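You operate a simulated robot arm through the tools that you are given. There is no shell and no other tool. Be economical: measure what you need, move in short steps, check, and stop when the job is done.

You are at the controls of a simulated two-armed robot. One attempt, no reset.

## Task
Take the tack box on the slat bench and put it away on the second shelf from the bottom of the grey rack. Take the green stick from the 160 mm bay and put it on top of the banded boards on the fourth shelf from the bottom of the grey rack. Push the upper core drawer shut. Put the blue varnish tin on the assembly bench away on the lower shelf of the drying rack. Take the pencil bundle on the assembly bench and put it away on the board under the packing bench. Take the purple pencil box on the assembly bench and put it away on the third shelf from the top of the brown rack. Put the 20 mm rivet box from the assembly bench on the board under the packing bench and the 16 mm rivet box on the second shelf from the bottom of the grey rack. The order is free. Set down upright: tack box, blue varnish tin, rivet box.

The check looks at the end state, three seconds after you hand in, the way a careful person would. Anything else that was tipped, shoved, dropped, spilled or broken makes it a failure.

## Robot
Two 6-joint arms with fingered hands on one trunk, on a base that drives. Base frame: it is fixed to the floor where the robot stands at the start and does not move with it; the origin is under the middle of the robot, x ahead of it, y to its left, z up. Readings come in m, degrees, newtons and seconds.
The left shoulder is at the start at [0.05, 0.17, 1.05], the right one opposite. With the tool pointing down near the work surface each hand reaches from about 0.52 to 0.78 m from the robot's upright axis, wherever it stands, measured 20 degrees to its own side. Places, roughly: banded boards (16x20x15 cm) [0, 1.7, 1.3]; blue varnish tin [-3.25, 0.25, 1]; board under the packing bench [-3.7, 1.6, 0.3]; green stick [1, -0.75, 1]; lower shelf of the drying rack [-6, -2.6, 0.4]; pencil bundle [-3, 0.25, 1]; purple pencil box [-2.5, 0, 0.75]; rivet box [-3, -0.25, 1]; second shelf of the grey rack [-0.4, 1.7, 0.5]; tack box [0.75, 0, 1]; third shelf of the brown rack [-6.1, -3.8, 0.8]; upper core drawer [0.9, -1.1, 1.5]. Payload 3.5 kg a hand.
The tool frame of a hand sits at the grasp point between the pads (the TCP): z along the fingers, y along the line on which they close. The tips reach 0.026 m beyond it. The gripper opens to 0.132 m. The gripper's body begins 0.073 m behind the TCP. The gripper is a hand of 3 fingers: y runs from the thumb to the fingers, the wrist lies at [0, 0, -0.234] in the tool frame.
Orientation is that of the tool frame in the base frame, as a unit quaternion [x, y, z, w]. With the fingers straight down and closing along the base's y, the tool's x points along the base's -x, its y along +y and its z along -z.

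## Interface
- The arms move only by the tool apply_moves. It takes "left_deltas", "right_deltas" or both (then of equal length, played together; a hand with none holds still); each is a list of rows, each an object (a shift or turn left out is 0) with "offset": the shift along the tool's x, y, z in m, a list of three; "angular": the turn, a rotation vector about the tool's x, y, z in degrees, a list of three. In form: [{"offset": [x, y, z], "angular": [rx, ry, rz]}, ...]. A call has 1 to 12 rows; each row shifts and turns the commanded pose from where the row before left it, along the tool's axes as they then stand. Rows are played at 5 a second. More than 0.05 m and 8.6 degrees between two rows, and nothing of the call is played. A pose out of reach is approached as far as the arm can. The call stops where the force on the tool passes 40 N (or 10 N more than at its start, if that is more) or the arm is blocked; 0.2 s more then pass. In this call time passes only in rows, and 0.2 s behind the last. The reply holds the time, the measured pose of the TCP, the force on the tool along the base axes, the opening and the grip force, in the units named above and with some noise, with the torque about the TCP (base axes, N m) and any sound that the robot's microphone picked up.
- Cameras (640 x 400 px; columns grow to the right, rows downward): "scene" is now at [0.0414, -0.0239, 1.6532]; the picture's right is [-0.27, -0.96, 0.00], its down [-0.60, 0.17, -0.78] and it looks along [0.75, -0.21, -0.63] (base axes); focal length 285 px, centre (320, 200). "left" rides on the left gripper at [-0.062, 0.003, -0.092] in its tool frame; the picture's right is [-0.05, -1.00, 0.00], its down [0.83, -0.04, -0.56] and it looks along [0.55, -0.03, 0.83] (tool axes); focal length 230 px, centre (320, 200). "right" rides on the right gripper at [0.062, 0.003, -0.092] in its tool frame; the picture's right is [-0.05, 1.00, 0.00], its down [-0.83, -0.04, -0.56] and it looks along [-0.55, -0.03, 0.83] (tool axes); focal length 230 px, centre (320, 200). There is no depth. A picture from a camera that has moved, and an enlarged one, comes with that camera's place and axes in the base frame and with its lens.
- snapshot(camera): a new picture of that camera. It takes no simulated time.
- raise_lower(by): slides the trunk up (or, below 0, down) by that many m; the arms and the scene camera ride with it, the base frame stays. It gives what a move gives, with no picture.
- base_move(legs): drives the robot by 1 to 6 legs, each [ahead, left, turn to the left] in m, m and degrees, along the robot's own axes; the way and the turn of a leg run together, so that a leg with both is an arc; at most 1.5 m and 180 degrees a leg. The arms and the cameras ride along, it lands a little off, and it stops where it bumps. It gives what a move gives.
- curl_fingers(finger1, finger2, thumb_bend, hand): sets how far each is bent, from 0 (flat) to 1 (curled in); at 0.3 the hand is open as for a grip, at 0.7 the pads meet at the TCP. One left out holds its place. A second passes; each finger stops where it meets its share of the squeeze, and holds until it gets a number again. It is the only way to open and close the hand. It gives what a move gives, with no picture; readings hold the bend of each and the force on the fingers (four entries, about 0 where the hand has none), thumb and palm.
- turn_head(pan, tilt): turns the head with the scene camera to pan (to the left, within 86 degrees either way) and tilt (down, from -29 to 69), counted from straight ahead of the robot. It gives what a move gives.
- close_up(camera, box): a new picture of the part [left, top, right, bottom] of that camera's present view, enlarged. It takes no simulated time.
- close_job(): hands the job in; it is judged then, once.

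Go step by step. Nothing tells you exact positions but the pictures and the camera data: compare them with the known pose of the tool, close in by small moves and look again before you grip or let go. The budget is 217 turns and 208 pictures, counting those below and the enlarged ones. Unless the task says otherwise, let go and move clear before handing in, and close with one line.

The tools are called after "Request:" as name(argument=value, ...) on one line, values as JSON. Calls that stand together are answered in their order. apply_moves: Moves the arms, as the interface text tells. Its arguments: {"type":"object","properties":{"left_deltas":{"type":"array","items":{"type":"object","properties":{"offset":{"type":"array","items":{"type":"number"}},"angular":{"type":"array","items":{"type":"number"}}}}},"right_deltas":{"type":"array","items":{"type":"object","properties":{"offset":{"type":"array","items":{"type":"number"}},"angular":{"type":"array","items":{"type":"number"}}}}}},"required":[]} The other tools are called the same way: raise_lower (by) slides the trunk up or down; curl_fingers (finger1, finger2, thumb_bend, hand) moves the fingers one by one; base_move (legs) drives the base; turn_head (pan, tilt) turns the head that bears the scene camera; snapshot (camera) takes a picture; close_up (camera, box) takes an enlarged picture of a part of a camera's view; close_job () hands the job in.

At the start:

```text
clock: 0.0
left_position: [0.5161, 0.1074, 1.1506]
left_tcp_rot: [0.0, 1.0, 0.0, 0.001]
left_wrist_force: [-1.0, -0.5, 0.1]
left_wrist_torque: [0.0, 0.01, -0.02]
left_gripper_width: 0.1319
left_grip_force: 0.1
left_shape: jaw
left_bend: [0.3, 0.3, 0.3]
left_finger forces: [0.0, 0.0, 0.0, 0.1, 0.0, 0.0]
right_position: [0.4988, -0.3718, 1.1694]
right_tcp_rot: [0.0, 1.0, 0.0, 0.0]
right_wrist_force: [0.6, -0.1, 0.6]
right_wrist_torque: [0.0, -0.01, -0.01]
right_gripper_width: 0.132
right_grip_force: 0.2
right_shape: jaw
right_bend: [0.3, 0.3, 0.3]
right_finger forces: [0.0, 0.1, 0.0, 0.0, 0.0, 0.0]
trunk travel left (down, up): [-0.665, 0.045]
robot x, y, heading: [0.0001, -0.0, 0.2]
head pan, tilt: [-16.0, 38.7]
```

scene: 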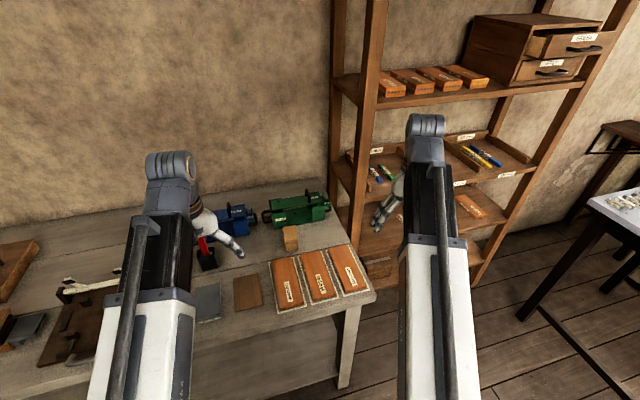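
right: 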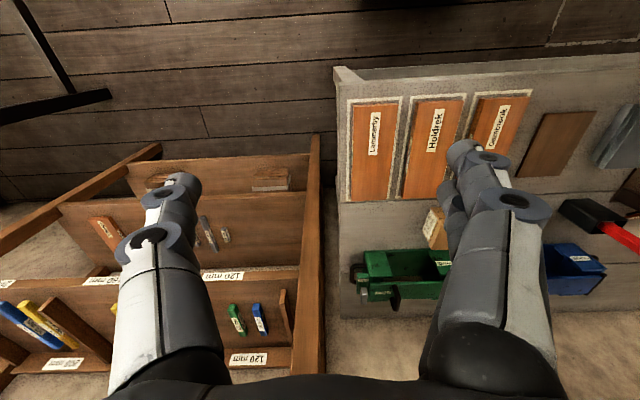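
left: 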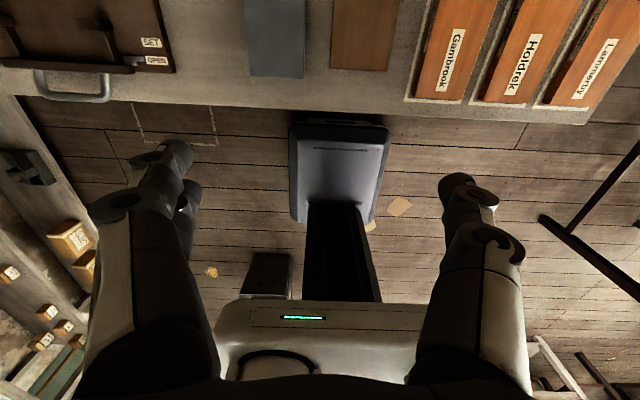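

I see the slat bench ahead with boxes and a shelf with drawers on the right. I first look around with the head to find the tack box and the other places.

Request:
close_up(camera="scene", box=[180, 180, 400, 320])

Request:
close_up(camera="scene", box=[330, 0, 640, 200])

Request:
turn_head(pan=80, tilt=30)

Request:
snapshot(camera="scene")

```text
2.86 times, centred on (290, 250) of scene
camera zoom: at [0.0414, -0.0239, 1.6532], right [-0.27, -0.96, 0.0], down [-0.6, 0.17, -0.78], along [0.75, -0.21, -0.63], focal length 814 px, centre (406, 57)
```

zoom: 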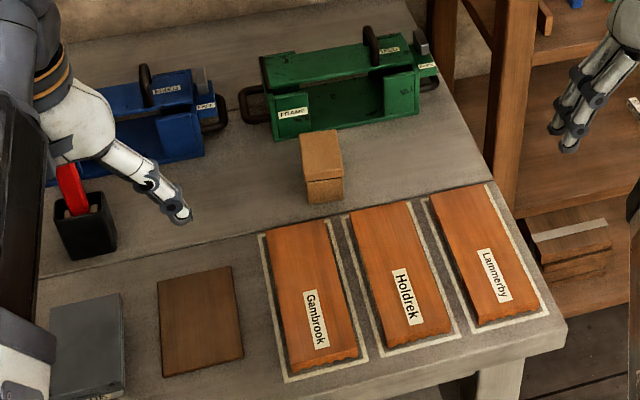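

```text
2.00 times, centred on (485, 100) of scene
camera zoom: at [0.0414, -0.0239, 1.6532], right [-0.27, -0.96, 0.0], down [-0.6, 0.17, -0.78], along [0.75, -0.21, -0.63], focal length 570 px, centre (-10, 400)
```

zoom: 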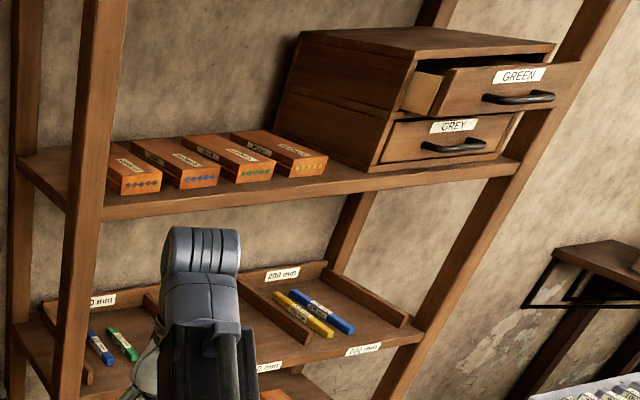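

```text
clock: 1.7
left_position: [0.5177, 0.1086, 1.151]
left_tcp_rot: [0.0, 1.0, 0.0, 0.001]
left_wrist_force: [-0.5, -0.9, -0.2]
left_wrist_torque: [0.03, -0.02, -0.01]
left_gripper_width: 0.1319
left_grip_force: 0.0
left_shape: jaw
left_bend: [0.3, 0.3, 0.3]
left_finger forces: [0.1, 0.0, 0.0, 0.0, 0.1, 0.0]
right_position: [0.4986, -0.3717, 1.1719]
right_tcp_rot: [0.0, 1.0, 0.0, 0.0]
right_wrist_force: [0.0, -0.3, 0.1]
right_wrist_torque: [-0.01, -0.02, -0.01]
right_gripper_width: 0.1319
right_grip_force: 0.0
right_shape: jaw
right_bend: [0.3, 0.3, 0.3]
right_finger forces: [0.1, 0.0, 0.0, 0.0, 0.0, 0.1]
trunk travel left (down, up): [-0.665, 0.045]
robot x, y, heading: [-0.0018, 0.0006, 0.2]
head pan, tilt: [80.0, 30.0]
```

```text
202 pictures are left
camera scene: at [-0.0254, 0.0887, 1.6667], right [0.98, -0.17, 0.0], down [-0.09, -0.49, -0.87], along [0.15, 0.85, -0.5], focal length 285 px, centre (320, 200)
```

scene: 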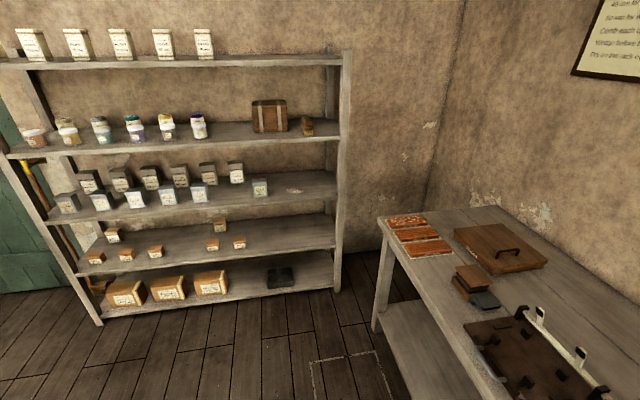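

The grey rack stands to the left; the tack box looks to be the small kraft box on the slat bench. I look closer at the rack, and around on the right.

Request:
close_up(camera="scene", box=[70, 190, 350, 330])

Request:
close_up(camera="scene", box=[200, 80, 350, 170])

Request:
turn_head(pan=-60, tilt=25)

Request:
snapshot(camera="scene")

```text
2.29 times, centred on (210, 260) of scene
camera zoom: at [-0.0254, 0.0887, 1.6667], right [0.98, -0.17, 0.0], down [-0.09, -0.49, -0.87], along [0.15, 0.85, -0.5], focal length 651 px, centre (571, 63)
```

zoom: 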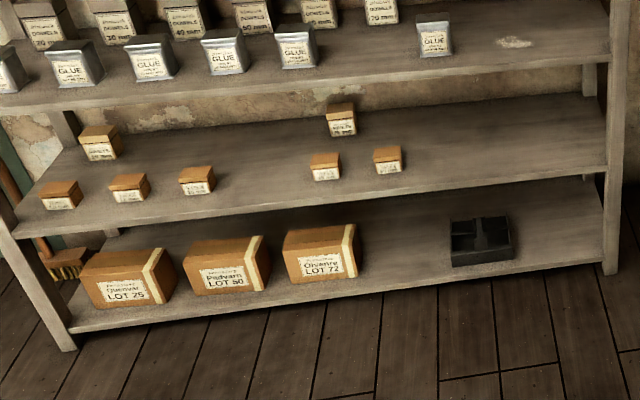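

```text
4.27 times, centred on (275, 125) of scene
camera zoom: at [-0.0254, 0.0887, 1.6667], right [0.98, -0.17, 0.0], down [-0.09, -0.49, -0.87], along [0.15, 0.85, -0.5], focal length 1216 px, centre (512, 520)
```

zoom: 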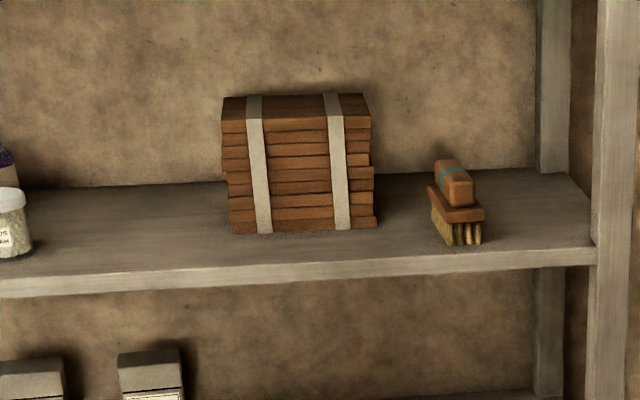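

```text
clock: 4.0
left_position: [0.5167, 0.1086, 1.1503]
left_tcp_rot: [0.0, 1.0, -0.001, 0.001]
left_wrist_force: [-0.2, -0.5, 0.9]
left_wrist_torque: [0.01, 0.0, 0.01]
left_gripper_width: 0.1319
left_grip_force: 0.1
left_shape: jaw
left_bend: [0.3, 0.3, 0.3]
left_finger forces: [0.0, 0.0, 0.0, 0.0, 0.0, 0.1]
right_position: [0.4988, -0.3727, 1.1694]
right_tcp_rot: [0.0, 1.0, 0.001, 0.0]
right_wrist_force: [0.2, -1.1, -0.6]
right_wrist_torque: [-0.01, 0.01, 0.0]
right_gripper_width: 0.132
right_grip_force: 0.1
right_shape: jaw
right_bend: [0.3, 0.3, 0.3]
right_finger forces: [0.1, 0.1, 0.0, 0.0, 0.0, 0.1]
trunk travel left (down, up): [-0.665, 0.045]
robot x, y, heading: [-0.0005, 0.0008, 0.0]
head pan, tilt: [-60.0, 25.0]
```

```text
199 pictures are left
camera scene: at [0.005, -0.0801, 1.6746], right [-0.87, -0.5, 0.0], down [-0.21, 0.37, -0.91], along [0.45, -0.78, -0.42], focal length 285 px, centre (320, 200)
```

scene: 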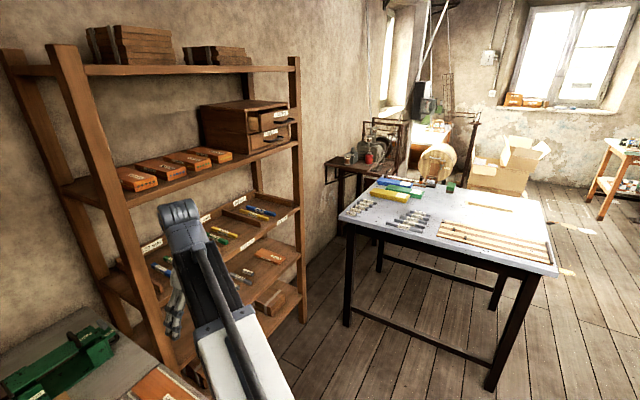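

The rack with the stick bays is to the right, with the drawers on it. I zoom into the labels of the box, the bays and the drawers.

Request:
close_up(camera="right", box=[340, 180, 500, 280])

Request:
close_up(camera="scene", box=[90, 170, 310, 330])

Request:
close_up(camera="right", box=[0, 140, 340, 380])

```text
4.00 times, centred on (420, 230) of right
camera zoom: at [0.4362, -0.3692, 1.2625], right [0.05, 1.0, 0.0], down [0.83, -0.04, 0.56], along [0.55, -0.03, -0.83], focal length 920 px, centre (-80, 80)
```

zoom: 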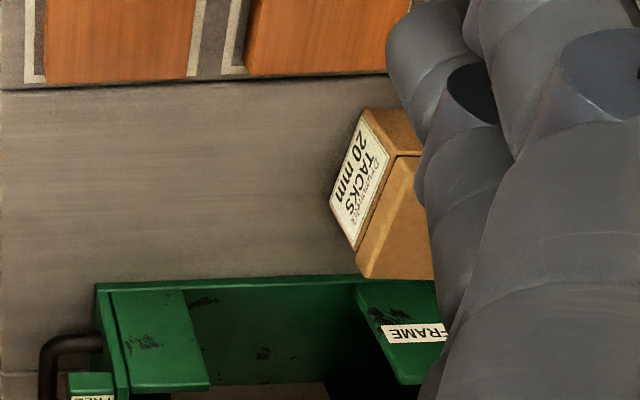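

```text
2.50 times, centred on (200, 250) of scene
camera zoom: at [0.005, -0.0801, 1.6746], right [-0.87, -0.5, 0.0], down [-0.21, 0.37, -0.91], along [0.45, -0.78, -0.42], focal length 712 px, centre (620, 75)
```

zoom: 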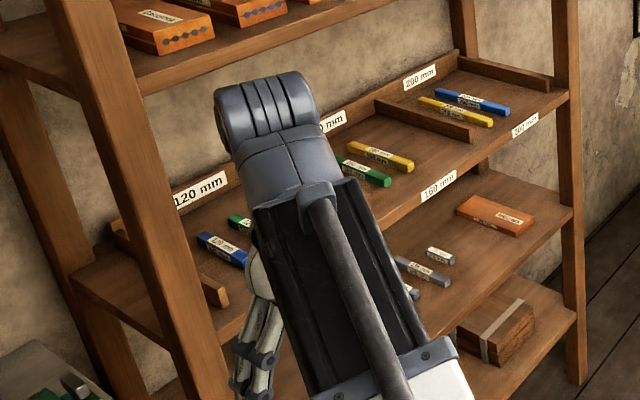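

```text
1.67 times, centred on (170, 260) of right
camera zoom: at [0.4362, -0.3692, 1.2625], right [0.05, 1.0, 0.0], down [0.83, -0.04, 0.56], along [0.55, -0.03, -0.83], focal length 384 px, centre (570, 100)
```

zoom: 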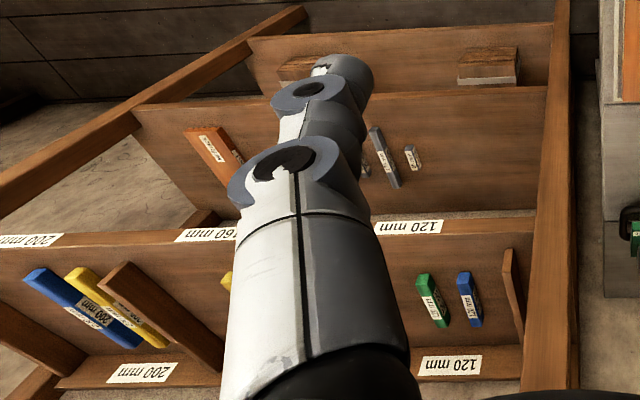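

The tack box is labelled "TACKS 20 mm" at about (0.80, -0.12, 0.85). I slide sideways so I stand in front of the stick rack, with the hands still clear of it.

Request:
base_move(legs=[[0, -0.65, 0]])

Request:
apply_moves(right_deltas=[{"offset": [0.05, 0, 0]}, {"offset": [0.03, -0.04, 0]}, {"offset": [0, -0.05, 0]}, {"offset": [0, -0.05, 0]}])

Request:
turn_head(pan=-10, tilt=30)

Request:
snapshot(camera="scene")

Request:
snapshot(camera="right")

```text
clock: 7.6
left_position: [0.5155, -0.5424, 1.1514]
left_tcp_rot: [0.002, 1.0, 0.0, 0.001]
left_wrist_force: [-1.1, -0.8, -0.6]
left_wrist_torque: [0.02, 0.01, 0.02]
left_gripper_width: 0.1319
left_grip_force: 0.1
left_shape: jaw
left_bend: [0.3, 0.3, 0.3]
left_finger forces: [0.0, 0.0, 0.0, 0.0, 0.0, 0.1]
right_position: [0.4958, -1.0225, 1.1702]
right_tcp_rot: [0.002, 1.0, 0.0, 0.0]
right_wrist_force: [0.4, -1.1, 0.2]
right_wrist_torque: [0.03, 0.0, -0.03]
right_gripper_width: 0.1318
right_grip_force: 0.2
right_shape: jaw
right_bend: [0.3, 0.3, 0.3]
right_finger forces: [0.0, 0.1, 0.1, 0.0, 0.0, 0.0]
trunk travel left (down, up): [-0.665, 0.045]
robot x, y, heading: [-0.0002, -0.6482, -0.1]
head pan, tilt: [-60.0, 25.0]
```

```text
clock: 8.6
left_position: [0.5152, -0.5409, 1.1515]
left_tcp_rot: [0.002, 1.0, 0.001, 0.001]
left_wrist_force: [-0.3, 0.1, 0.0]
left_wrist_torque: [-0.01, 0.01, 0.01]
left_gripper_width: 0.132
left_grip_force: 0.1
left_shape: jaw
left_bend: [0.3, 0.3, 0.3]
left_finger forces: [0.0, 0.0, 0.1, 0.0, 0.0, 0.0]
right_position: [0.4181, -1.1644, 1.1595]
right_tcp_rot: [0.002, 1.0, 0.0, 0.0]
right_wrist_force: [-0.2, 0.5, 0.3]
right_wrist_torque: [-0.02, 0.03, -0.01]
right_gripper_width: 0.1319
right_grip_force: 0.1
right_shape: jaw
right_bend: [0.3, 0.3, 0.3]
right_finger forces: [0.1, 0.0, 0.0, 0.0, 0.2, 0.0]
right hand out of reach, approached as far as the arm can: row 1
trunk travel left (down, up): [-0.665, 0.045]
robot x, y, heading: [0.0004, -0.6478, -0.3]
head pan, tilt: [-60.0, 25.0]
```

```text
clock: 9.7
left_position: [0.5159, -0.5408, 1.1519]
left_tcp_rot: [0.002, 1.0, -0.001, 0.002]
left_wrist_force: [-0.3, -0.3, -0.5]
left_wrist_torque: [0.0, 0.01, 0.0]
left_gripper_width: 0.1319
left_grip_force: 0.1
left_shape: jaw
left_bend: [0.3, 0.3, 0.3]
left_finger forces: [0.0, 0.1, 0.0, 0.1, 0.0, 0.0]
right_position: [0.4183, -1.1633, 1.1596]
right_tcp_rot: [0.002, 1.0, -0.001, 0.0]
right_wrist_force: [0.2, 1.0, 0.6]
right_wrist_torque: [0.0, -0.01, 0.0]
right_gripper_width: 0.132
right_grip_force: 0.1
right_shape: jaw
right_bend: [0.3, 0.3, 0.3]
right_finger forces: [0.0, 0.0, 0.0, 0.0, 0.0, 0.0]
trunk travel left (down, up): [-0.665, 0.045]
robot x, y, heading: [-0.0014, -0.6504, -0.1]
head pan, tilt: [-10.0, 30.0]
```

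```text
195 pictures are left
camera scene: at [0.0469, -0.6643, 1.6667], right [-0.18, -0.98, 0.0], down [-0.49, 0.09, -0.87], along [0.85, -0.15, -0.5], focal length 285 px, centre (320, 200)
```

scene: 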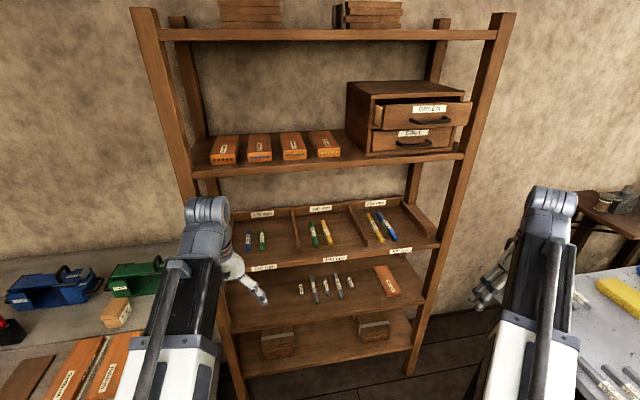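

```text
194 pictures are left
camera right: at [0.3563, -1.1599, 1.2524], right [0.06, 1.0, 0.0], down [0.83, -0.05, 0.56], along [0.55, -0.03, -0.83], focal length 230 px, centre (320, 200)
```

right: 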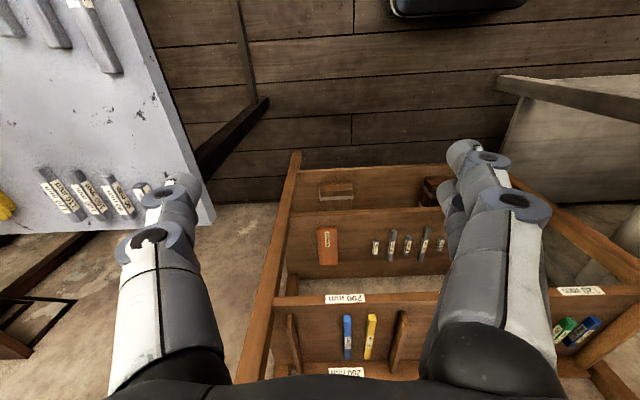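

The upper drawer "GREEN" stands out at about (0.8, -1.1, 1.46). I make a pinched right hand, pitch it forward and bring it in front of the drawer.

Request:
curl_fingers(hand="right", finger1=0.7, finger2=0.7, thumb_bend=0.7)

Request:
apply_moves(right_deltas=[{"offset": [-0.018, 0.006, -0.027], "angular": [0, -8, 0]}, {"offset": [-0.0216, 0.006, -0.0242], "angular": [0, -8, 0]}, {"offset": [-0.0248, 0.006, -0.021], "angular": [0, -8, 0]}, {"offset": [-0.0275, 0.006, -0.0174], "angular": [0, -8, 0]}, {"offset": [-0.0296, 0.006, -0.0134], "angular": [0, -8, 0]}, {"offset": [-0.0312, 0.006, -0.0091], "angular": [0, -8, 0]}, {"offset": [-0.0321, 0.006, -0.0047], "angular": [0, -8, 0]}, {"offset": [-0.0325, 0.006, 0], "angular": [0, -8, 0]}, {"offset": [-0.0322, 0.006, 0.0044], "angular": [0, -8, 0]}, {"offset": [-0.0313, 0.006, 0.0088], "angular": [0, -8, 0]}, {"offset": [-0.0297, 0.006, 0.013], "angular": [0, -8, 0]}])

Request:
snapshot(camera="scene")

```text
clock: 10.7
left_position: [0.5161, -0.541, 1.1513]
left_tcp_rot: [0.002, 1.0, 0.001, 0.001]
left_wrist_force: [0.6, -0.2, -0.4]
left_wrist_torque: [0.02, -0.01, -0.01]
left_gripper_width: 0.1322
left_grip_force: 0.1
left_shape: jaw
left_bend: [0.3, 0.3, 0.3]
left_finger forces: [0.0, 0.0, 0.1, 0.1, 0.1, 0.1]
right_position: [0.4187, -1.1634, 1.1595]
right_tcp_rot: [0.002, 1.0, 0.0, 0.0]
right_wrist_force: [-0.2, 0.7, -0.4]
right_wrist_torque: [-0.01, -0.01, 0.0]
right_gripper_width: 0.0062
right_grip_force: 0.0
right_shape: fingers
right_bend: [0.7, 0.7, 0.7]
right_finger forces: [0.0, 0.0, 0.0, 0.0, 0.0, 0.0]
trunk travel left (down, up): [-0.665, 0.045]
robot x, y, heading: [-0.0019, -0.6429, -0.4]
head pan, tilt: [-10.0, 30.0]
```

```text
clock: 13.1
left_position: [0.5158, -0.5411, 1.1509]
left_tcp_rot: [0.001, 1.0, 0.001, 0.001]
left_wrist_force: [0.2, 1.0, 1.5]
left_wrist_torque: [0.01, 0.03, 0.01]
left_gripper_width: 0.132
left_grip_force: 0.1
left_shape: jaw
left_bend: [0.3, 0.3, 0.3]
left_finger forces: [0.0, 0.1, 0.0, 0.1, 0.1, 0.0]
right_position: [0.6201, -1.0974, 1.4577]
right_tcp_rot: [0.001, 0.719, 0.0, 0.696]
right_wrist_force: [0.8, -0.1, -0.8]
right_wrist_torque: [0.02, 0.01, 0.01]
right_gripper_width: 0.0059
right_grip_force: 0.1
right_shape: fingers
right_bend: [0.7, 0.7, 0.7]
right_finger forces: [0.0, 0.1, 0.0, 0.1, 0.0, 0.0]
trunk travel left (down, up): [-0.665, 0.045]
robot x, y, heading: [-0.0034, -0.6491, -0.3]
head pan, tilt: [-10.0, 30.0]
```

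```text
193 pictures are left
camera scene: at [0.0471, -0.6642, 1.6666], right [-0.18, -0.98, 0.0], down [-0.49, 0.09, -0.87], along [0.85, -0.15, -0.5], focal length 285 px, centre (320, 200)
```

scene: 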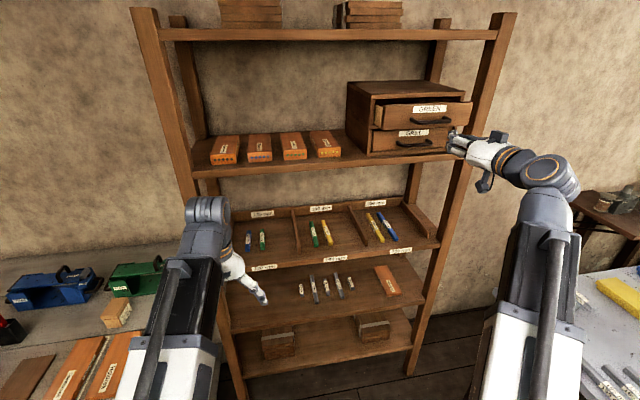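

Request:
snapshot(camera="right")

Request:
close_up(camera="scene", box=[330, 60, 530, 200])

```text
192 pictures are left
camera right: at [0.5247, -1.0945, 1.3988], right [0.01, 1.0, 0.05], down [-0.53, -0.04, 0.85], along [0.85, -0.03, 0.53], focal length 230 px, centre (320, 200)
```

right: 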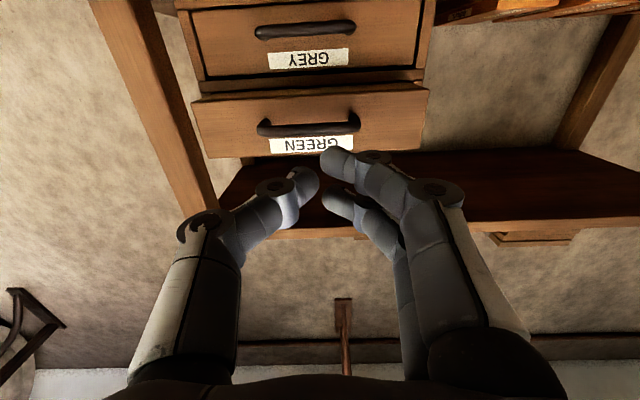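

```text
2.86 times, centred on (430, 130) of scene
camera zoom: at [0.0471, -0.6642, 1.6666], right [-0.18, -0.98, 0.0], down [-0.49, 0.09, -0.87], along [0.85, -0.15, -0.5], focal length 814 px, centre (6, 400)
```

zoom: 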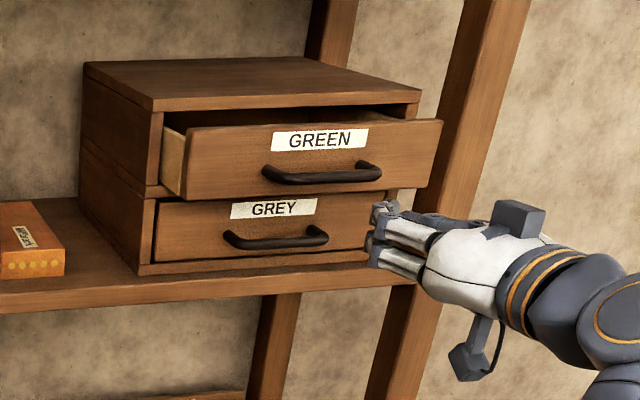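

Triangulated, the green drawer's front is at x ≈ 0.80 and the grey (closed) one at x ≈ 0.87. I push forward until it stops.

Request:
apply_moves(right_deltas=[{"offset": [-0.006, -0.004, 0.04]}, {"offset": [-0.006, -0.004, 0.04]}, {"offset": [-0.006, -0.003, 0.03]}, {"offset": [0, 0, 0.015]}, {"offset": [0, 0, 0.015]}, {"offset": [0, 0, 0.015]}, {"offset": [0, 0, 0.01]}, {"offset": [0, 0, 0.01]}, {"offset": [0, 0, 0.01]}, {"offset": [0, 0, 0.01]}])

Request:
close_up(camera="scene", box=[330, 60, 530, 200])

```text
clock: 15.3
left_position: [0.5115, -0.5408, 1.1531]
left_tcp_rot: [0.001, 1.0, 0.0, 0.003]
left_wrist_force: [0.0, -0.4, -0.4]
left_wrist_torque: [-0.02, 0.0, -0.02]
left_gripper_width: 0.132
left_grip_force: 0.0
left_shape: jaw
left_bend: [0.3, 0.3, 0.3]
left_finger forces: [0.1, 0.0, 0.1, 0.0, 0.0, 0.0]
right_position: [0.8083, -1.1084, 1.4739]
right_tcp_rot: [0.001, 0.717, -0.001, 0.697]
right_wrist_force: [-26.9, 7.9, 4.7]
right_wrist_torque: [0.07, 0.22, 0.02]
right_gripper_width: 0.0012
right_grip_force: 14.8
right_shape: fingers
right_bend: [0.79, 0.7, 0.71]
right_finger forces: [21.9, 0.0, 0.0, 0.0, 8.6, 0.0]
trunk travel left (down, up): [-0.665, 0.045]
robot x, y, heading: [-0.0014, -0.6499, 0.1]
head pan, tilt: [-10.0, 30.0]
```

```text
2.86 times, centred on (430, 130) of scene
camera zoom: at [0.0406, -0.6626, 1.6669], right [-0.18, -0.98, 0.0], down [-0.49, 0.09, -0.87], along [0.85, -0.15, -0.5], focal length 814 px, centre (6, 400)
```

zoom: 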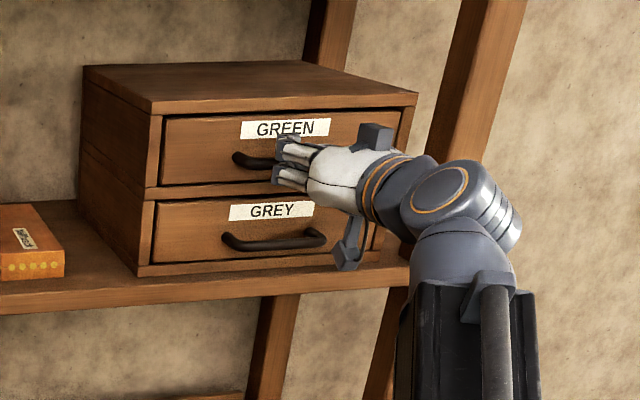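

The drawer looks flush with the lower one. I back off and look again.

Request:
apply_moves(right_deltas=[{"offset": [0, 0, -0.04]}, {"offset": [0, 0, -0.05]}, {"offset": [0, 0.0, -0.05]}, {"offset": [0, -0.03, -0.05]}, {"offset": [0, -0.04, -0.03]}])

Request:
close_up(camera="scene", box=[330, 60, 530, 200])

Request:
close_up(camera="scene", box=[230, 180, 450, 320])

```text
refused: row 4 steps farther than a row can; nothing moved
```

```text
2.86 times, centred on (430, 130) of scene
camera zoom: at [0.0406, -0.6626, 1.6669], right [-0.18, -0.98, 0.0], down [-0.49, 0.09, -0.87], along [0.85, -0.15, -0.5], focal length 814 px, centre (6, 400)
```

zoom: 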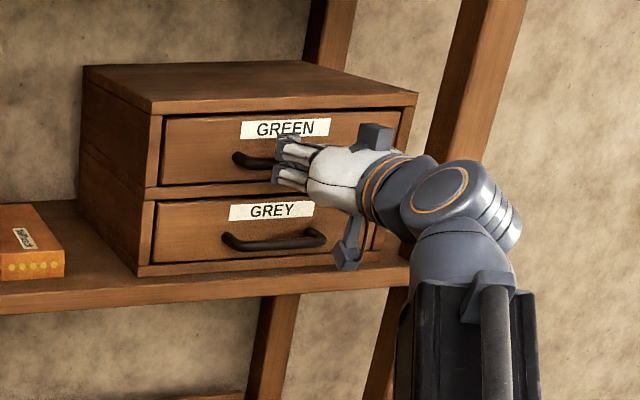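

```text
2.86 times, centred on (340, 250) of scene
camera zoom: at [0.0406, -0.6626, 1.6669], right [-0.18, -0.98, 0.0], down [-0.49, 0.09, -0.87], along [0.85, -0.15, -0.5], focal length 814 px, centre (263, 57)
```

zoom: 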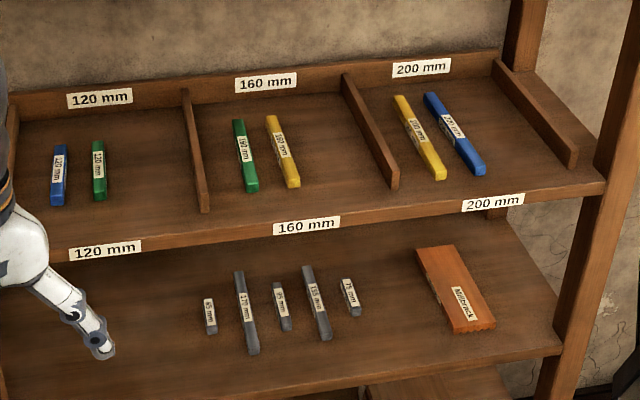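

The green 160 mm stick lies along x at about x 0.91–1.07, y −0.80, shelf surface z ≈ 0.93. I give the drawer a last small push, back off, then bring the right hand to a 32° pitch in front of that bay with a narrower opening.

Request:
apply_moves(right_deltas=[{"offset": [0, 0, 0.008]}, {"offset": [0, 0, -0.04]}, {"offset": [0, 0, -0.05]}, {"offset": [0, 0.0, -0.05]}, {"offset": [0, 0, -0.05]}])

Request:
apply_moves(right_deltas=[{"offset": [0.035, 0.031, 0.001], "angular": [0, 5.6, 0]}, {"offset": [0.0347, 0.031, 0.0046], "angular": [0, 5.6, 0]}, {"offset": [0.0341, 0.031, 0.008], "angular": [0, 5.6, 0]}, {"offset": [0.0331, 0.031, 0.0113], "angular": [0, 5.6, 0]}, {"offset": [0.0319, 0.031, 0.0145], "angular": [0, 5.6, 0]}, {"offset": [0.0303, 0.031, 0.0175], "angular": [0, 5.6, 0]}, {"offset": [0.0285, 0.031, 0.0204], "angular": [0, 5.6, 0]}, {"offset": [0.0263, 0.031, 0.0231], "angular": [0, 5.6, 0]}, {"offset": [0.024, 0.031, 0.0255], "angular": [0, 5.6, 0]}, {"offset": [0.0214, 0.031, 0.0277], "angular": [0, 5.6, 0]}])

Request:
curl_fingers(hand="right", finger1=0.55, finger2=0.55, thumb_bend=0.55)

Request:
snapshot(camera="scene")

Request:
snapshot(camera="right")

```text
clock: 16.5
left_position: [0.5146, -0.5413, 1.151]
left_tcp_rot: [0.002, 1.0, 0.001, 0.001]
left_wrist_force: [0.5, -0.5, -0.2]
left_wrist_torque: [0.01, -0.01, 0.0]
left_gripper_width: 0.1319
left_grip_force: 0.0
left_shape: jaw
left_bend: [0.3, 0.3, 0.3]
left_finger forces: [0.2, 0.1, 0.0, 0.0, 0.1, 0.0]
right_position: [0.6315, -1.1093, 1.4751]
right_tcp_rot: [0.001, 0.72, -0.001, 0.694]
right_wrist_force: [-0.1, -0.4, 0.6]
right_wrist_torque: [0.0, -0.04, -0.03]
right_gripper_width: 0.0052
right_grip_force: 0.1
right_shape: fingers
right_bend: [0.7, 0.7, 0.7]
right_finger forces: [0.1, 0.0, 0.0, 0.1, 0.1, 0.0]
trunk travel left (down, up): [-0.665, 0.045]
robot x, y, heading: [0.0037, -0.6464, -0.3]
head pan, tilt: [-10.0, 30.0]
```

```text
clock: 18.7
left_position: [0.5162, -0.5409, 1.1505]
left_tcp_rot: [0.002, 1.0, 0.0, 0.001]
left_wrist_force: [-0.8, 0.1, -0.5]
left_wrist_torque: [-0.01, -0.04, -0.03]
left_gripper_width: 0.132
left_grip_force: 0.1
left_shape: jaw
left_bend: [0.3, 0.3, 0.3]
left_finger forces: [0.0, 0.0, 0.0, 0.1, 0.0, 0.1]
right_position: [0.6332, -0.7985, 1.1259]
right_tcp_rot: [0.002, 0.961, -0.001, 0.275]
right_wrist_force: [0.3, 0.4, -0.2]
right_wrist_torque: [0.02, -0.01, 0.02]
right_gripper_width: 0.0054
right_grip_force: 0.2
right_shape: fingers
right_bend: [0.7, 0.7, 0.7]
right_finger forces: [0.1, 0.0, 0.0, 0.0, 0.0, 0.1]
trunk travel left (down, up): [-0.665, 0.045]
robot x, y, heading: [-0.0006, -0.6485, -0.6]
head pan, tilt: [-10.0, 30.0]
```

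```text
clock: 19.7
left_position: [0.5162, -0.5424, 1.15]
left_tcp_rot: [0.001, 1.0, 0.0, 0.001]
left_wrist_force: [0.3, 0.1, -0.3]
left_wrist_torque: [-0.02, -0.01, 0.02]
left_gripper_width: 0.1321
left_grip_force: 0.0
left_shape: jaw
left_bend: [0.3, 0.3, 0.3]
left_finger forces: [0.0, 0.0, 0.1, 0.0, 0.1, 0.0]
right_position: [0.6337, -0.7994, 1.1265]
right_tcp_rot: [0.001, 0.961, -0.001, 0.275]
right_wrist_force: [0.2, -0.1, -0.2]
right_wrist_torque: [0.02, -0.01, -0.01]
right_gripper_width: 0.0506
right_grip_force: 0.0
right_shape: fingers
right_bend: [0.55, 0.55, 0.55]
right_finger forces: [0.0, 0.0, 0.0, 0.0, 0.0, 0.1]
trunk travel left (down, up): [-0.665, 0.045]
robot x, y, heading: [-0.0022, -0.6477, -0.3]
head pan, tilt: [-10.0, 30.0]
```

```text
187 pictures are left
camera scene: at [0.0469, -0.6642, 1.6667], right [-0.18, -0.98, 0.0], down [-0.49, 0.09, -0.87], along [0.85, -0.15, -0.5], focal length 285 px, centre (320, 200)
```

scene: 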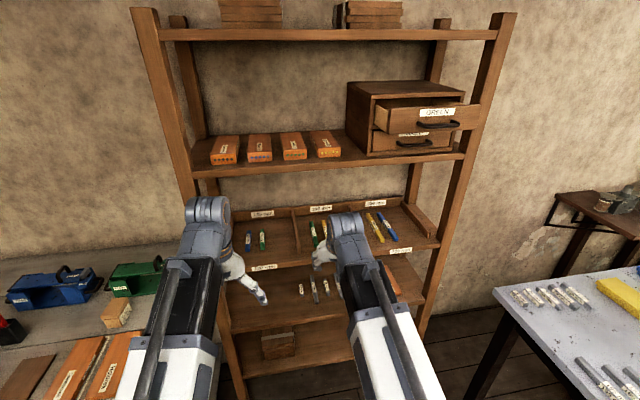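

```text
186 pictures are left
camera right: at [0.5314, -0.796, 1.1711], right [0.05, 1.0, 0.03], down [0.41, -0.04, 0.91], along [0.91, -0.03, -0.41], focal length 230 px, centre (320, 200)
```

right: 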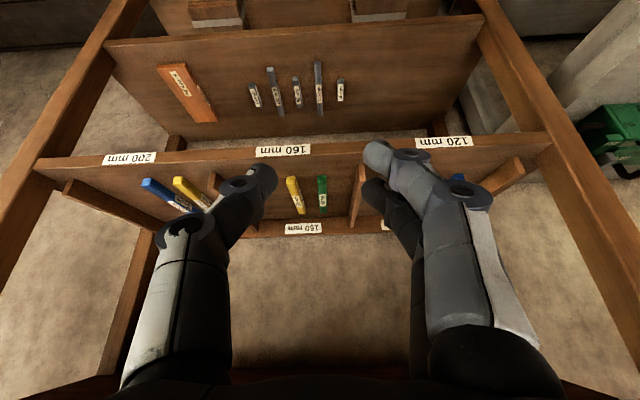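

The retreat hooked the handle and pulled the drawer open again, so I must redo it. This time I push on the bare panel left of the handle (y ≈ −1.01), so nothing can catch.

Request:
curl_fingers(hand="right", finger1=0.7, finger2=0.7, thumb_bend=0.7)

Request:
apply_moves(right_deltas=[{"offset": [-0.0185, -0.0217, -0.0297], "angular": [0, -5.6, 0]}, {"offset": [-0.0214, -0.0217, -0.0277], "angular": [0, -5.6, 0]}, {"offset": [-0.024, -0.0217, -0.0255], "angular": [0, -5.6, 0]}, {"offset": [-0.0263, -0.0217, -0.0231], "angular": [0, -5.6, 0]}, {"offset": [-0.0285, -0.0217, -0.0204], "angular": [0, -5.6, 0]}, {"offset": [-0.0303, -0.0217, -0.0175], "angular": [0, -5.6, 0]}, {"offset": [-0.0319, -0.0217, -0.0145], "angular": [0, -5.6, 0]}, {"offset": [-0.0331, -0.0217, -0.0113], "angular": [0, -5.6, 0]}, {"offset": [-0.0341, -0.0217, -0.008], "angular": [0, -5.6, 0]}, {"offset": [-0.0347, -0.0217, -0.0046], "angular": [0, -5.6, 0]}])

Request:
close_up(camera="scene", box=[330, 60, 530, 200])

Request:
snapshot(camera="right")

```text
clock: 20.7
left_position: [0.5161, -0.5414, 1.151]
left_tcp_rot: [0.002, 1.0, 0.0, 0.001]
left_wrist_force: [-0.4, 0.1, 0.1]
left_wrist_torque: [-0.01, 0.02, 0.02]
left_gripper_width: 0.132
left_grip_force: 0.0
left_shape: jaw
left_bend: [0.3, 0.3, 0.3]
left_finger forces: [0.1, 0.0, 0.0, 0.0, 0.0, 0.0]
right_position: [0.6331, -0.7993, 1.1252]
right_tcp_rot: [0.002, 0.961, -0.001, 0.276]
right_wrist_force: [-0.6, 0.0, 1.0]
right_wrist_torque: [-0.03, -0.01, 0.05]
right_gripper_width: 0.0063
right_grip_force: 0.1
right_shape: fingers
right_bend: [0.7, 0.7, 0.7]
right_finger forces: [0.0, 0.1, 0.0, 0.1, 0.1, 0.0]
trunk travel left (down, up): [-0.665, 0.045]
robot x, y, heading: [0.0011, -0.648, -0.2]
head pan, tilt: [-10.0, 30.0]
```

```text
clock: 22.9
left_position: [0.5149, -0.5411, 1.1501]
left_tcp_rot: [0.002, 1.0, 0.0, 0.001]
left_wrist_force: [0.0, 0.1, -0.5]
left_wrist_torque: [-0.02, 0.0, -0.01]
left_gripper_width: 0.1319
left_grip_force: 0.1
left_shape: jaw
left_bend: [0.3, 0.3, 0.3]
left_finger forces: [0.1, 0.0, 0.0, 0.0, 0.1, 0.1]
right_position: [0.6322, -1.0172, 1.4763]
right_tcp_rot: [0.001, 0.719, -0.001, 0.696]
right_wrist_force: [-0.1, -0.4, -0.1]
right_wrist_torque: [0.0, -0.02, 0.01]
right_gripper_width: 0.006
right_grip_force: 0.0
right_shape: fingers
right_bend: [0.7, 0.7, 0.7]
right_finger forces: [0.0, 0.0, 0.0, 0.1, 0.0, 0.0]
trunk travel left (down, up): [-0.665, 0.045]
robot x, y, heading: [-0.0007, -0.6503, -0.2]
head pan, tilt: [-10.0, 30.0]
```

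```text
2.86 times, centred on (430, 130) of scene
camera zoom: at [0.0468, -0.6644, 1.6666], right [-0.18, -0.98, 0.0], down [-0.49, 0.09, -0.87], along [0.85, -0.15, -0.5], focal length 814 px, centre (6, 400)
```

zoom: 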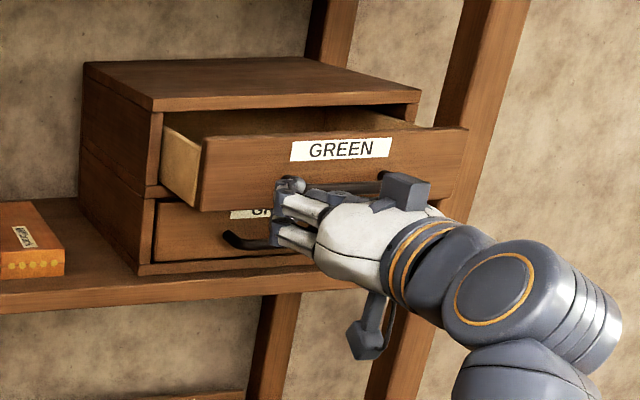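

```text
184 pictures are left
camera right: at [0.5372, -1.0145, 1.4176], right [0.01, 1.0, 0.05], down [-0.53, -0.04, 0.85], along [0.85, -0.03, 0.53], focal length 230 px, centre (320, 200)
```

right: 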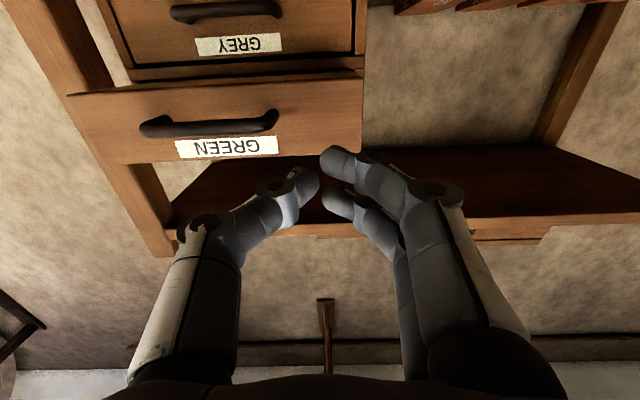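

Request:
apply_moves(right_deltas=[{"offset": [-0.02, 0.014, 0.0]}, {"offset": [0, 0, 0.04]}, {"offset": [0, 0, 0.03]}, {"offset": [0, 0, 0.02]}, {"offset": [0, 0, 0.02]}, {"offset": [0, 0, 0.02]}, {"offset": [0, 0, 0.02]}, {"offset": [0, 0, 0.02]}, {"offset": [0, 0, 0.015]}, {"offset": [0, 0, 0.01]}, {"offset": [0, 0, 0.01]}, {"offset": [0, 0, 0.01]}])

Request:
close_up(camera="scene", box=[330, 60, 530, 200])

Request:
snapshot(camera="right")

```text
clock: 25.7
left_position: [0.5107, -0.5424, 1.1535]
left_tcp_rot: [0.003, 1.0, 0.0, 0.003]
left_wrist_force: [-0.8, -0.3, 0.1]
left_wrist_torque: [-0.02, -0.03, -0.01]
left_gripper_width: 0.1322
left_grip_force: 0.1
left_shape: jaw
left_bend: [0.3, 0.3, 0.3]
left_finger forces: [0.0, 0.0, 0.0, 0.0, 0.0, 0.0]
right_position: [0.8397, -1.0052, 1.4906]
right_tcp_rot: [0.003, 0.718, -0.004, 0.696]
right_wrist_force: [-26.6, 3.7, -0.9]
right_wrist_torque: [0.04, -0.02, 0.03]
right_gripper_width: 0.002
right_grip_force: 13.9
right_shape: fingers
right_bend: [0.71, 0.72, 0.71]
right_finger forces: [6.3, 9.2, 0.0, 0.0, 11.2, 0.1]
trunk travel left (down, up): [-0.665, 0.045]
robot x, y, heading: [0.0017, -0.6487, -0.3]
head pan, tilt: [-10.0, 30.0]
stopped in row 12 (right hand): the force on the tool passed its limit at 43 N (the readings are from after the stop); the commanded pose is now the measured one
```

```text
2.86 times, centred on (430, 130) of scene
camera zoom: at [0.0403, -0.6634, 1.6669], right [-0.18, -0.98, 0.0], down [-0.49, 0.09, -0.87], along [0.85, -0.15, -0.5], focal length 814 px, centre (6, 400)
```

zoom: 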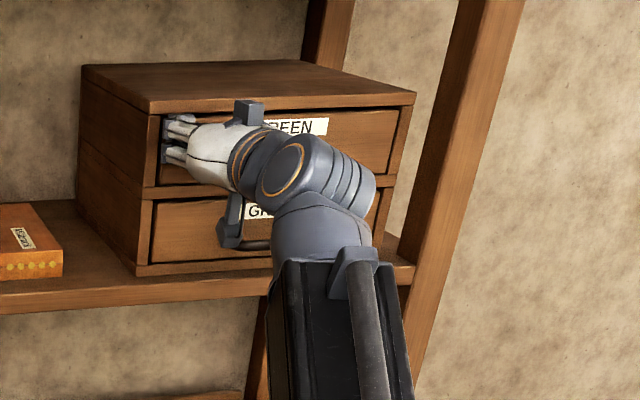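

```text
182 pictures are left
camera right: at [0.7439, -1.0014, 1.432], right [0.01, 1.0, 0.05], down [-0.53, -0.04, 0.85], along [0.85, -0.03, 0.53], focal length 230 px, centre (320, 200)
```

right: 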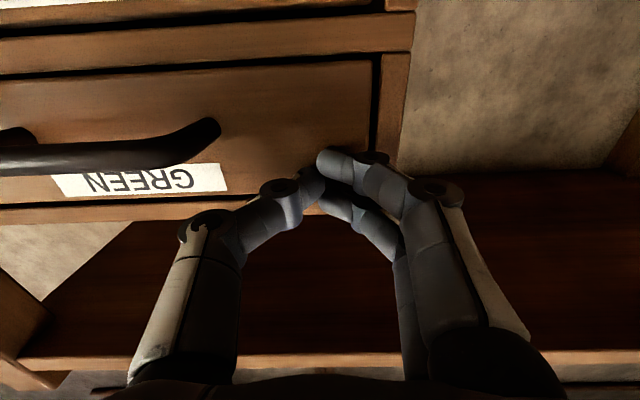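

The drawer hit its stop at x ≈ 0.866 with 43 N. I back straight out and then pitch back toward the stick bay.

Request:
apply_moves(right_deltas=[{"offset": [0, 0, -0.03]}, {"offset": [0, 0, -0.05]}, {"offset": [0, 0.0, -0.05]}, {"offset": [0, 0, -0.05]}, {"offset": [0, 0, -0.03]}])

Request:
close_up(camera="scene", box=[330, 60, 530, 200])

Request:
apply_moves(right_deltas=[{"offset": [0.035, 0.021, 0.001], "angular": [0, 5.6, 0]}, {"offset": [0.0347, 0.021, 0.0046], "angular": [0, 5.6, 0]}, {"offset": [0.0341, 0.021, 0.008], "angular": [0, 5.6, 0]}, {"offset": [0.0331, 0.021, 0.0113], "angular": [0, 5.6, 0]}, {"offset": [0.0319, 0.021, 0.0145], "angular": [0, 5.6, 0]}, {"offset": [0.0303, 0.021, 0.0175], "angular": [0, 5.6, 0]}, {"offset": [0.0285, 0.021, 0.0204], "angular": [0, 5.6, 0]}, {"offset": [0.0263, 0.021, 0.0231], "angular": [0, 5.6, 0]}, {"offset": [0.024, 0.021, 0.0255], "angular": [0, 5.6, 0]}, {"offset": [0.0214, 0.021, 0.0277], "angular": [0, 5.6, 0]}])

Request:
curl_fingers(hand="right", finger1=0.55, finger2=0.55, thumb_bend=0.55)

Request:
base_move(legs=[[0.13, 0, 0]])

Request:
snapshot(camera="right")

Request:
snapshot(camera="scene")

```text
clock: 26.9
left_position: [0.5156, -0.5422, 1.1512]
left_tcp_rot: [0.002, 1.0, 0.0, 0.0]
left_wrist_force: [0.1, 0.3, -1.0]
left_wrist_torque: [0.04, 0.03, 0.01]
left_gripper_width: 0.132
left_grip_force: 0.1
left_shape: jaw
left_bend: [0.3, 0.3, 0.3]
left_finger forces: [0.0, 0.0, 0.0, 0.0, 0.0, 0.0]
right_position: [0.6349, -1.0032, 1.4948]
right_tcp_rot: [0.001, 0.72, -0.002, 0.694]
right_wrist_force: [-0.6, 0.1, 0.7]
right_wrist_torque: [-0.01, 0.01, -0.01]
right_gripper_width: 0.0053
right_grip_force: 0.0
right_shape: fingers
right_bend: [0.7, 0.7, 0.7]
right_finger forces: [0.1, 0.0, 0.0, 0.0, 0.1, 0.0]
trunk travel left (down, up): [-0.665, 0.045]
robot x, y, heading: [-0.0027, -0.6473, 0.0]
head pan, tilt: [-10.0, 30.0]
```

```text
2.86 times, centred on (430, 130) of scene
camera zoom: at [0.0456, -0.6642, 1.6667], right [-0.18, -0.98, 0.0], down [-0.49, 0.09, -0.87], along [0.85, -0.15, -0.5], focal length 814 px, centre (6, 400)
```

zoom: 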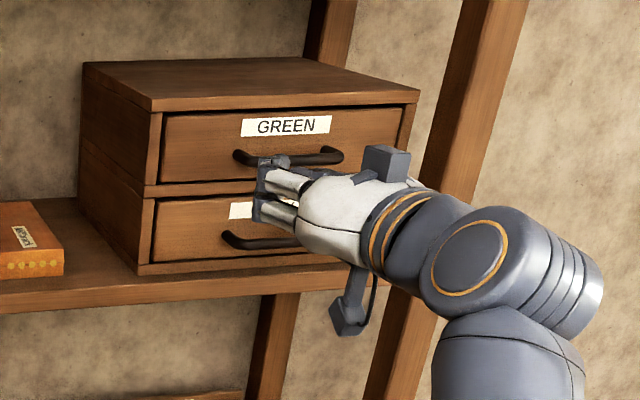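

```text
clock: 29.1
left_position: [0.517, -0.5427, 1.1509]
left_tcp_rot: [0.002, 1.0, 0.0, 0.001]
left_wrist_force: [0.8, 0.7, -0.5]
left_wrist_torque: [-0.01, -0.01, 0.01]
left_gripper_width: 0.1316
left_grip_force: 0.1
left_shape: jaw
left_bend: [0.3, 0.3, 0.3]
left_finger forces: [0.0, 0.1, 0.0, 0.1, 0.1, 0.0]
right_position: [0.6348, -0.7936, 1.143]
right_tcp_rot: [0.003, 0.962, -0.002, 0.274]
right_wrist_force: [0.1, -0.2, 0.1]
right_wrist_torque: [0.01, 0.01, 0.01]
right_gripper_width: 0.005
right_grip_force: 0.1
right_shape: fingers
right_bend: [0.7, 0.7, 0.7]
right_finger forces: [0.0, 0.1, 0.0, 0.0, 0.1, 0.0]
trunk travel left (down, up): [-0.665, 0.045]
robot x, y, heading: [-0.0021, -0.6501, -0.2]
head pan, tilt: [-10.0, 30.0]
```

```text
clock: 30.1
left_position: [0.515, -0.5424, 1.1501]
left_tcp_rot: [0.001, 1.0, -0.001, 0.001]
left_wrist_force: [0.0, 0.1, 0.2]
left_wrist_torque: [0.01, 0.01, 0.0]
left_gripper_width: 0.1319
left_grip_force: 0.0
left_shape: jaw
left_bend: [0.3, 0.3, 0.3]
left_finger forces: [0.0, 0.0, 0.0, 0.0, 0.0, 0.0]
right_position: [0.6365, -0.7936, 1.1454]
right_tcp_rot: [0.002, 0.962, -0.001, 0.275]
right_wrist_force: [0.0, -0.4, 0.1]
right_wrist_torque: [-0.02, 0.0, 0.02]
right_gripper_width: 0.0507
right_grip_force: 0.1
right_shape: fingers
right_bend: [0.55, 0.55, 0.55]
right_finger forces: [0.0, 0.1, 0.0, 0.1, 0.0, 0.0]
trunk travel left (down, up): [-0.665, 0.045]
robot x, y, heading: [-0.0045, -0.6495, -0.1]
head pan, tilt: [-10.0, 30.0]
```

```text
clock: 31.4
left_position: [0.6485, -0.5432, 1.1513]
left_tcp_rot: [0.003, 1.0, 0.0, 0.0]
left_wrist_force: [0.2, 0.0, 0.3]
left_wrist_torque: [0.0, 0.01, 0.0]
left_gripper_width: 0.132
left_grip_force: 0.2
left_shape: jaw
left_bend: [0.3, 0.3, 0.3]
left_finger forces: [0.0, 0.0, 0.0, 0.0, 0.0, 0.1]
right_position: [0.7684, -0.7951, 1.1425]
right_tcp_rot: [0.002, 0.962, -0.001, 0.274]
right_wrist_force: [0.3, 0.2, -0.4]
right_wrist_torque: [-0.01, 0.0, 0.0]
right_gripper_width: 0.0506
right_grip_force: 0.2
right_shape: fingers
right_bend: [0.55, 0.55, 0.55]
right_finger forces: [0.0, 0.0, 0.0, 0.1, 0.0, 0.0]
trunk travel left (down, up): [-0.665, 0.045]
robot x, y, heading: [0.1276, -0.6482, -0.3]
head pan, tilt: [-10.0, 30.0]
```

```text
180 pictures are left
camera right: at [0.6662, -0.7907, 1.1891], right [0.05, 1.0, 0.03], down [0.41, -0.04, 0.91], along [0.91, -0.04, -0.41], focal length 230 px, centre (320, 200)
```

right: 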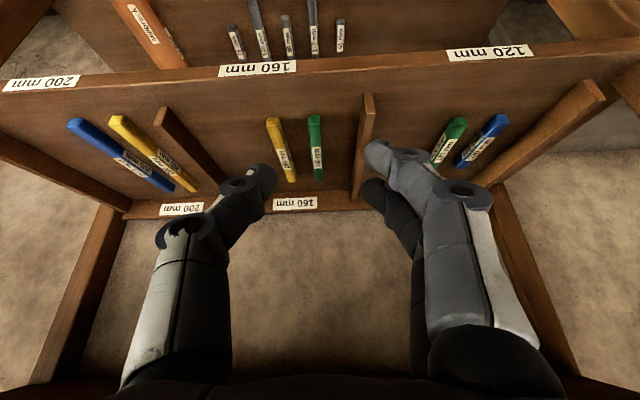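

```text
179 pictures are left
camera scene: at [0.1782, -0.6649, 1.6666], right [-0.18, -0.98, 0.0], down [-0.49, 0.09, -0.87], along [0.85, -0.15, -0.5], focal length 285 px, centre (320, 200)
```

scene: 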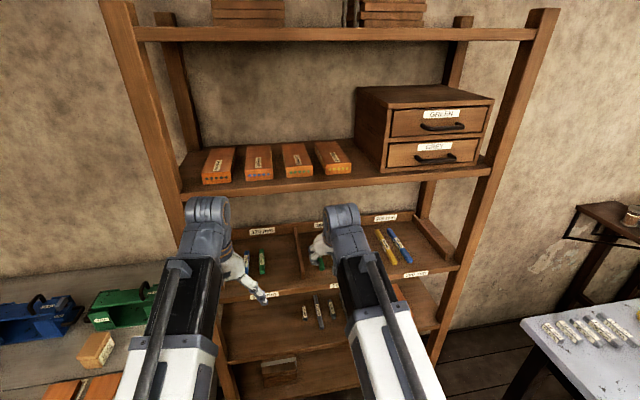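

Drawer now stays shut. The right camera confirms the green stick's front end at (0.91, −0.81, 0.95). I bring the open hand above its front part.

Request:
apply_moves(right_deltas=[{"offset": [-0.0198, -0.0028, 0.0382]}, {"offset": [-0.0198, -0.0028, 0.0382]}, {"offset": [-0.0198, -0.0028, 0.0382]}, {"offset": [-0.0198, -0.0028, 0.0382]}, {"offset": [-0.0198, -0.0028, 0.0382]}])

Request:
snapshot(camera="right")

Request:
close_up(camera="scene", box=[230, 200, 430, 325])

```text
clock: 32.6
left_position: [0.6463, -0.5432, 1.1511]
left_tcp_rot: [0.003, 1.0, 0.0, 0.001]
left_wrist_force: [-0.5, -0.1, 0.3]
left_wrist_torque: [-0.02, -0.01, 0.0]
left_gripper_width: 0.1319
left_grip_force: 0.1
left_shape: jaw
left_bend: [0.3, 0.3, 0.3]
left_finger forces: [0.0, 0.1, 0.0, 0.1, 0.0, 0.0]
right_position: [0.9524, -0.8095, 1.0337]
right_tcp_rot: [0.003, 0.961, -0.003, 0.275]
right_wrist_force: [0.4, -0.4, -0.2]
right_wrist_torque: [0.03, 0.02, -0.04]
right_gripper_width: 0.0507
right_grip_force: 0.0
right_shape: fingers
right_bend: [0.55, 0.55, 0.55]
right_finger forces: [0.1, 0.0, 0.0, 0.0, 0.1, 0.0]
trunk travel left (down, up): [-0.665, 0.045]
robot x, y, heading: [0.1258, -0.6498, -0.2]
head pan, tilt: [-10.0, 30.0]
```

```text
178 pictures are left
camera right: at [0.85, -0.8058, 1.0785], right [0.05, 1.0, 0.03], down [0.41, -0.04, 0.91], along [0.91, -0.03, -0.41], focal length 230 px, centre (320, 200)
```

right: 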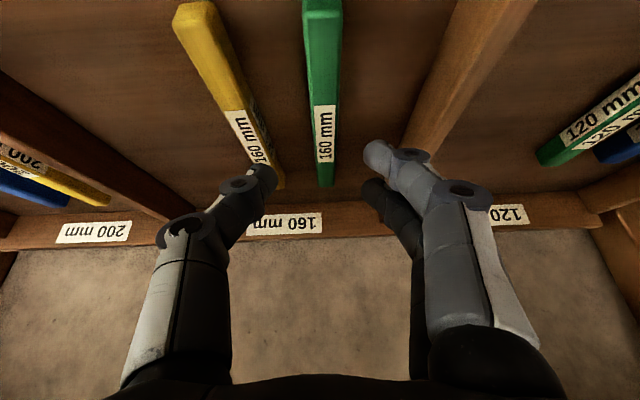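

```text
3.20 times, centred on (330, 262) of scene
camera zoom: at [0.1771, -0.6649, 1.6666], right [-0.18, -0.98, 0.0], down [-0.49, 0.09, -0.87], along [0.85, -0.15, -0.5], focal length 912 px, centre (288, 0)
```

zoom: 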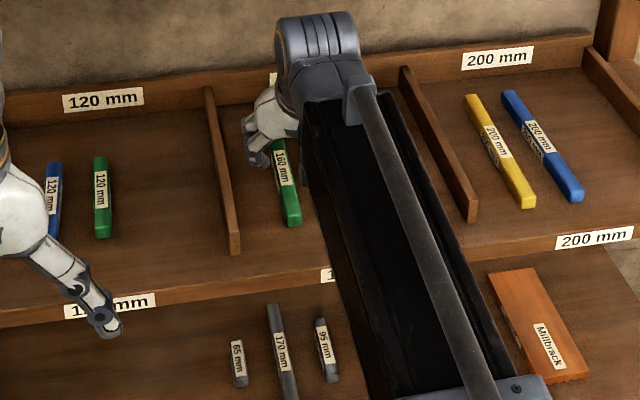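

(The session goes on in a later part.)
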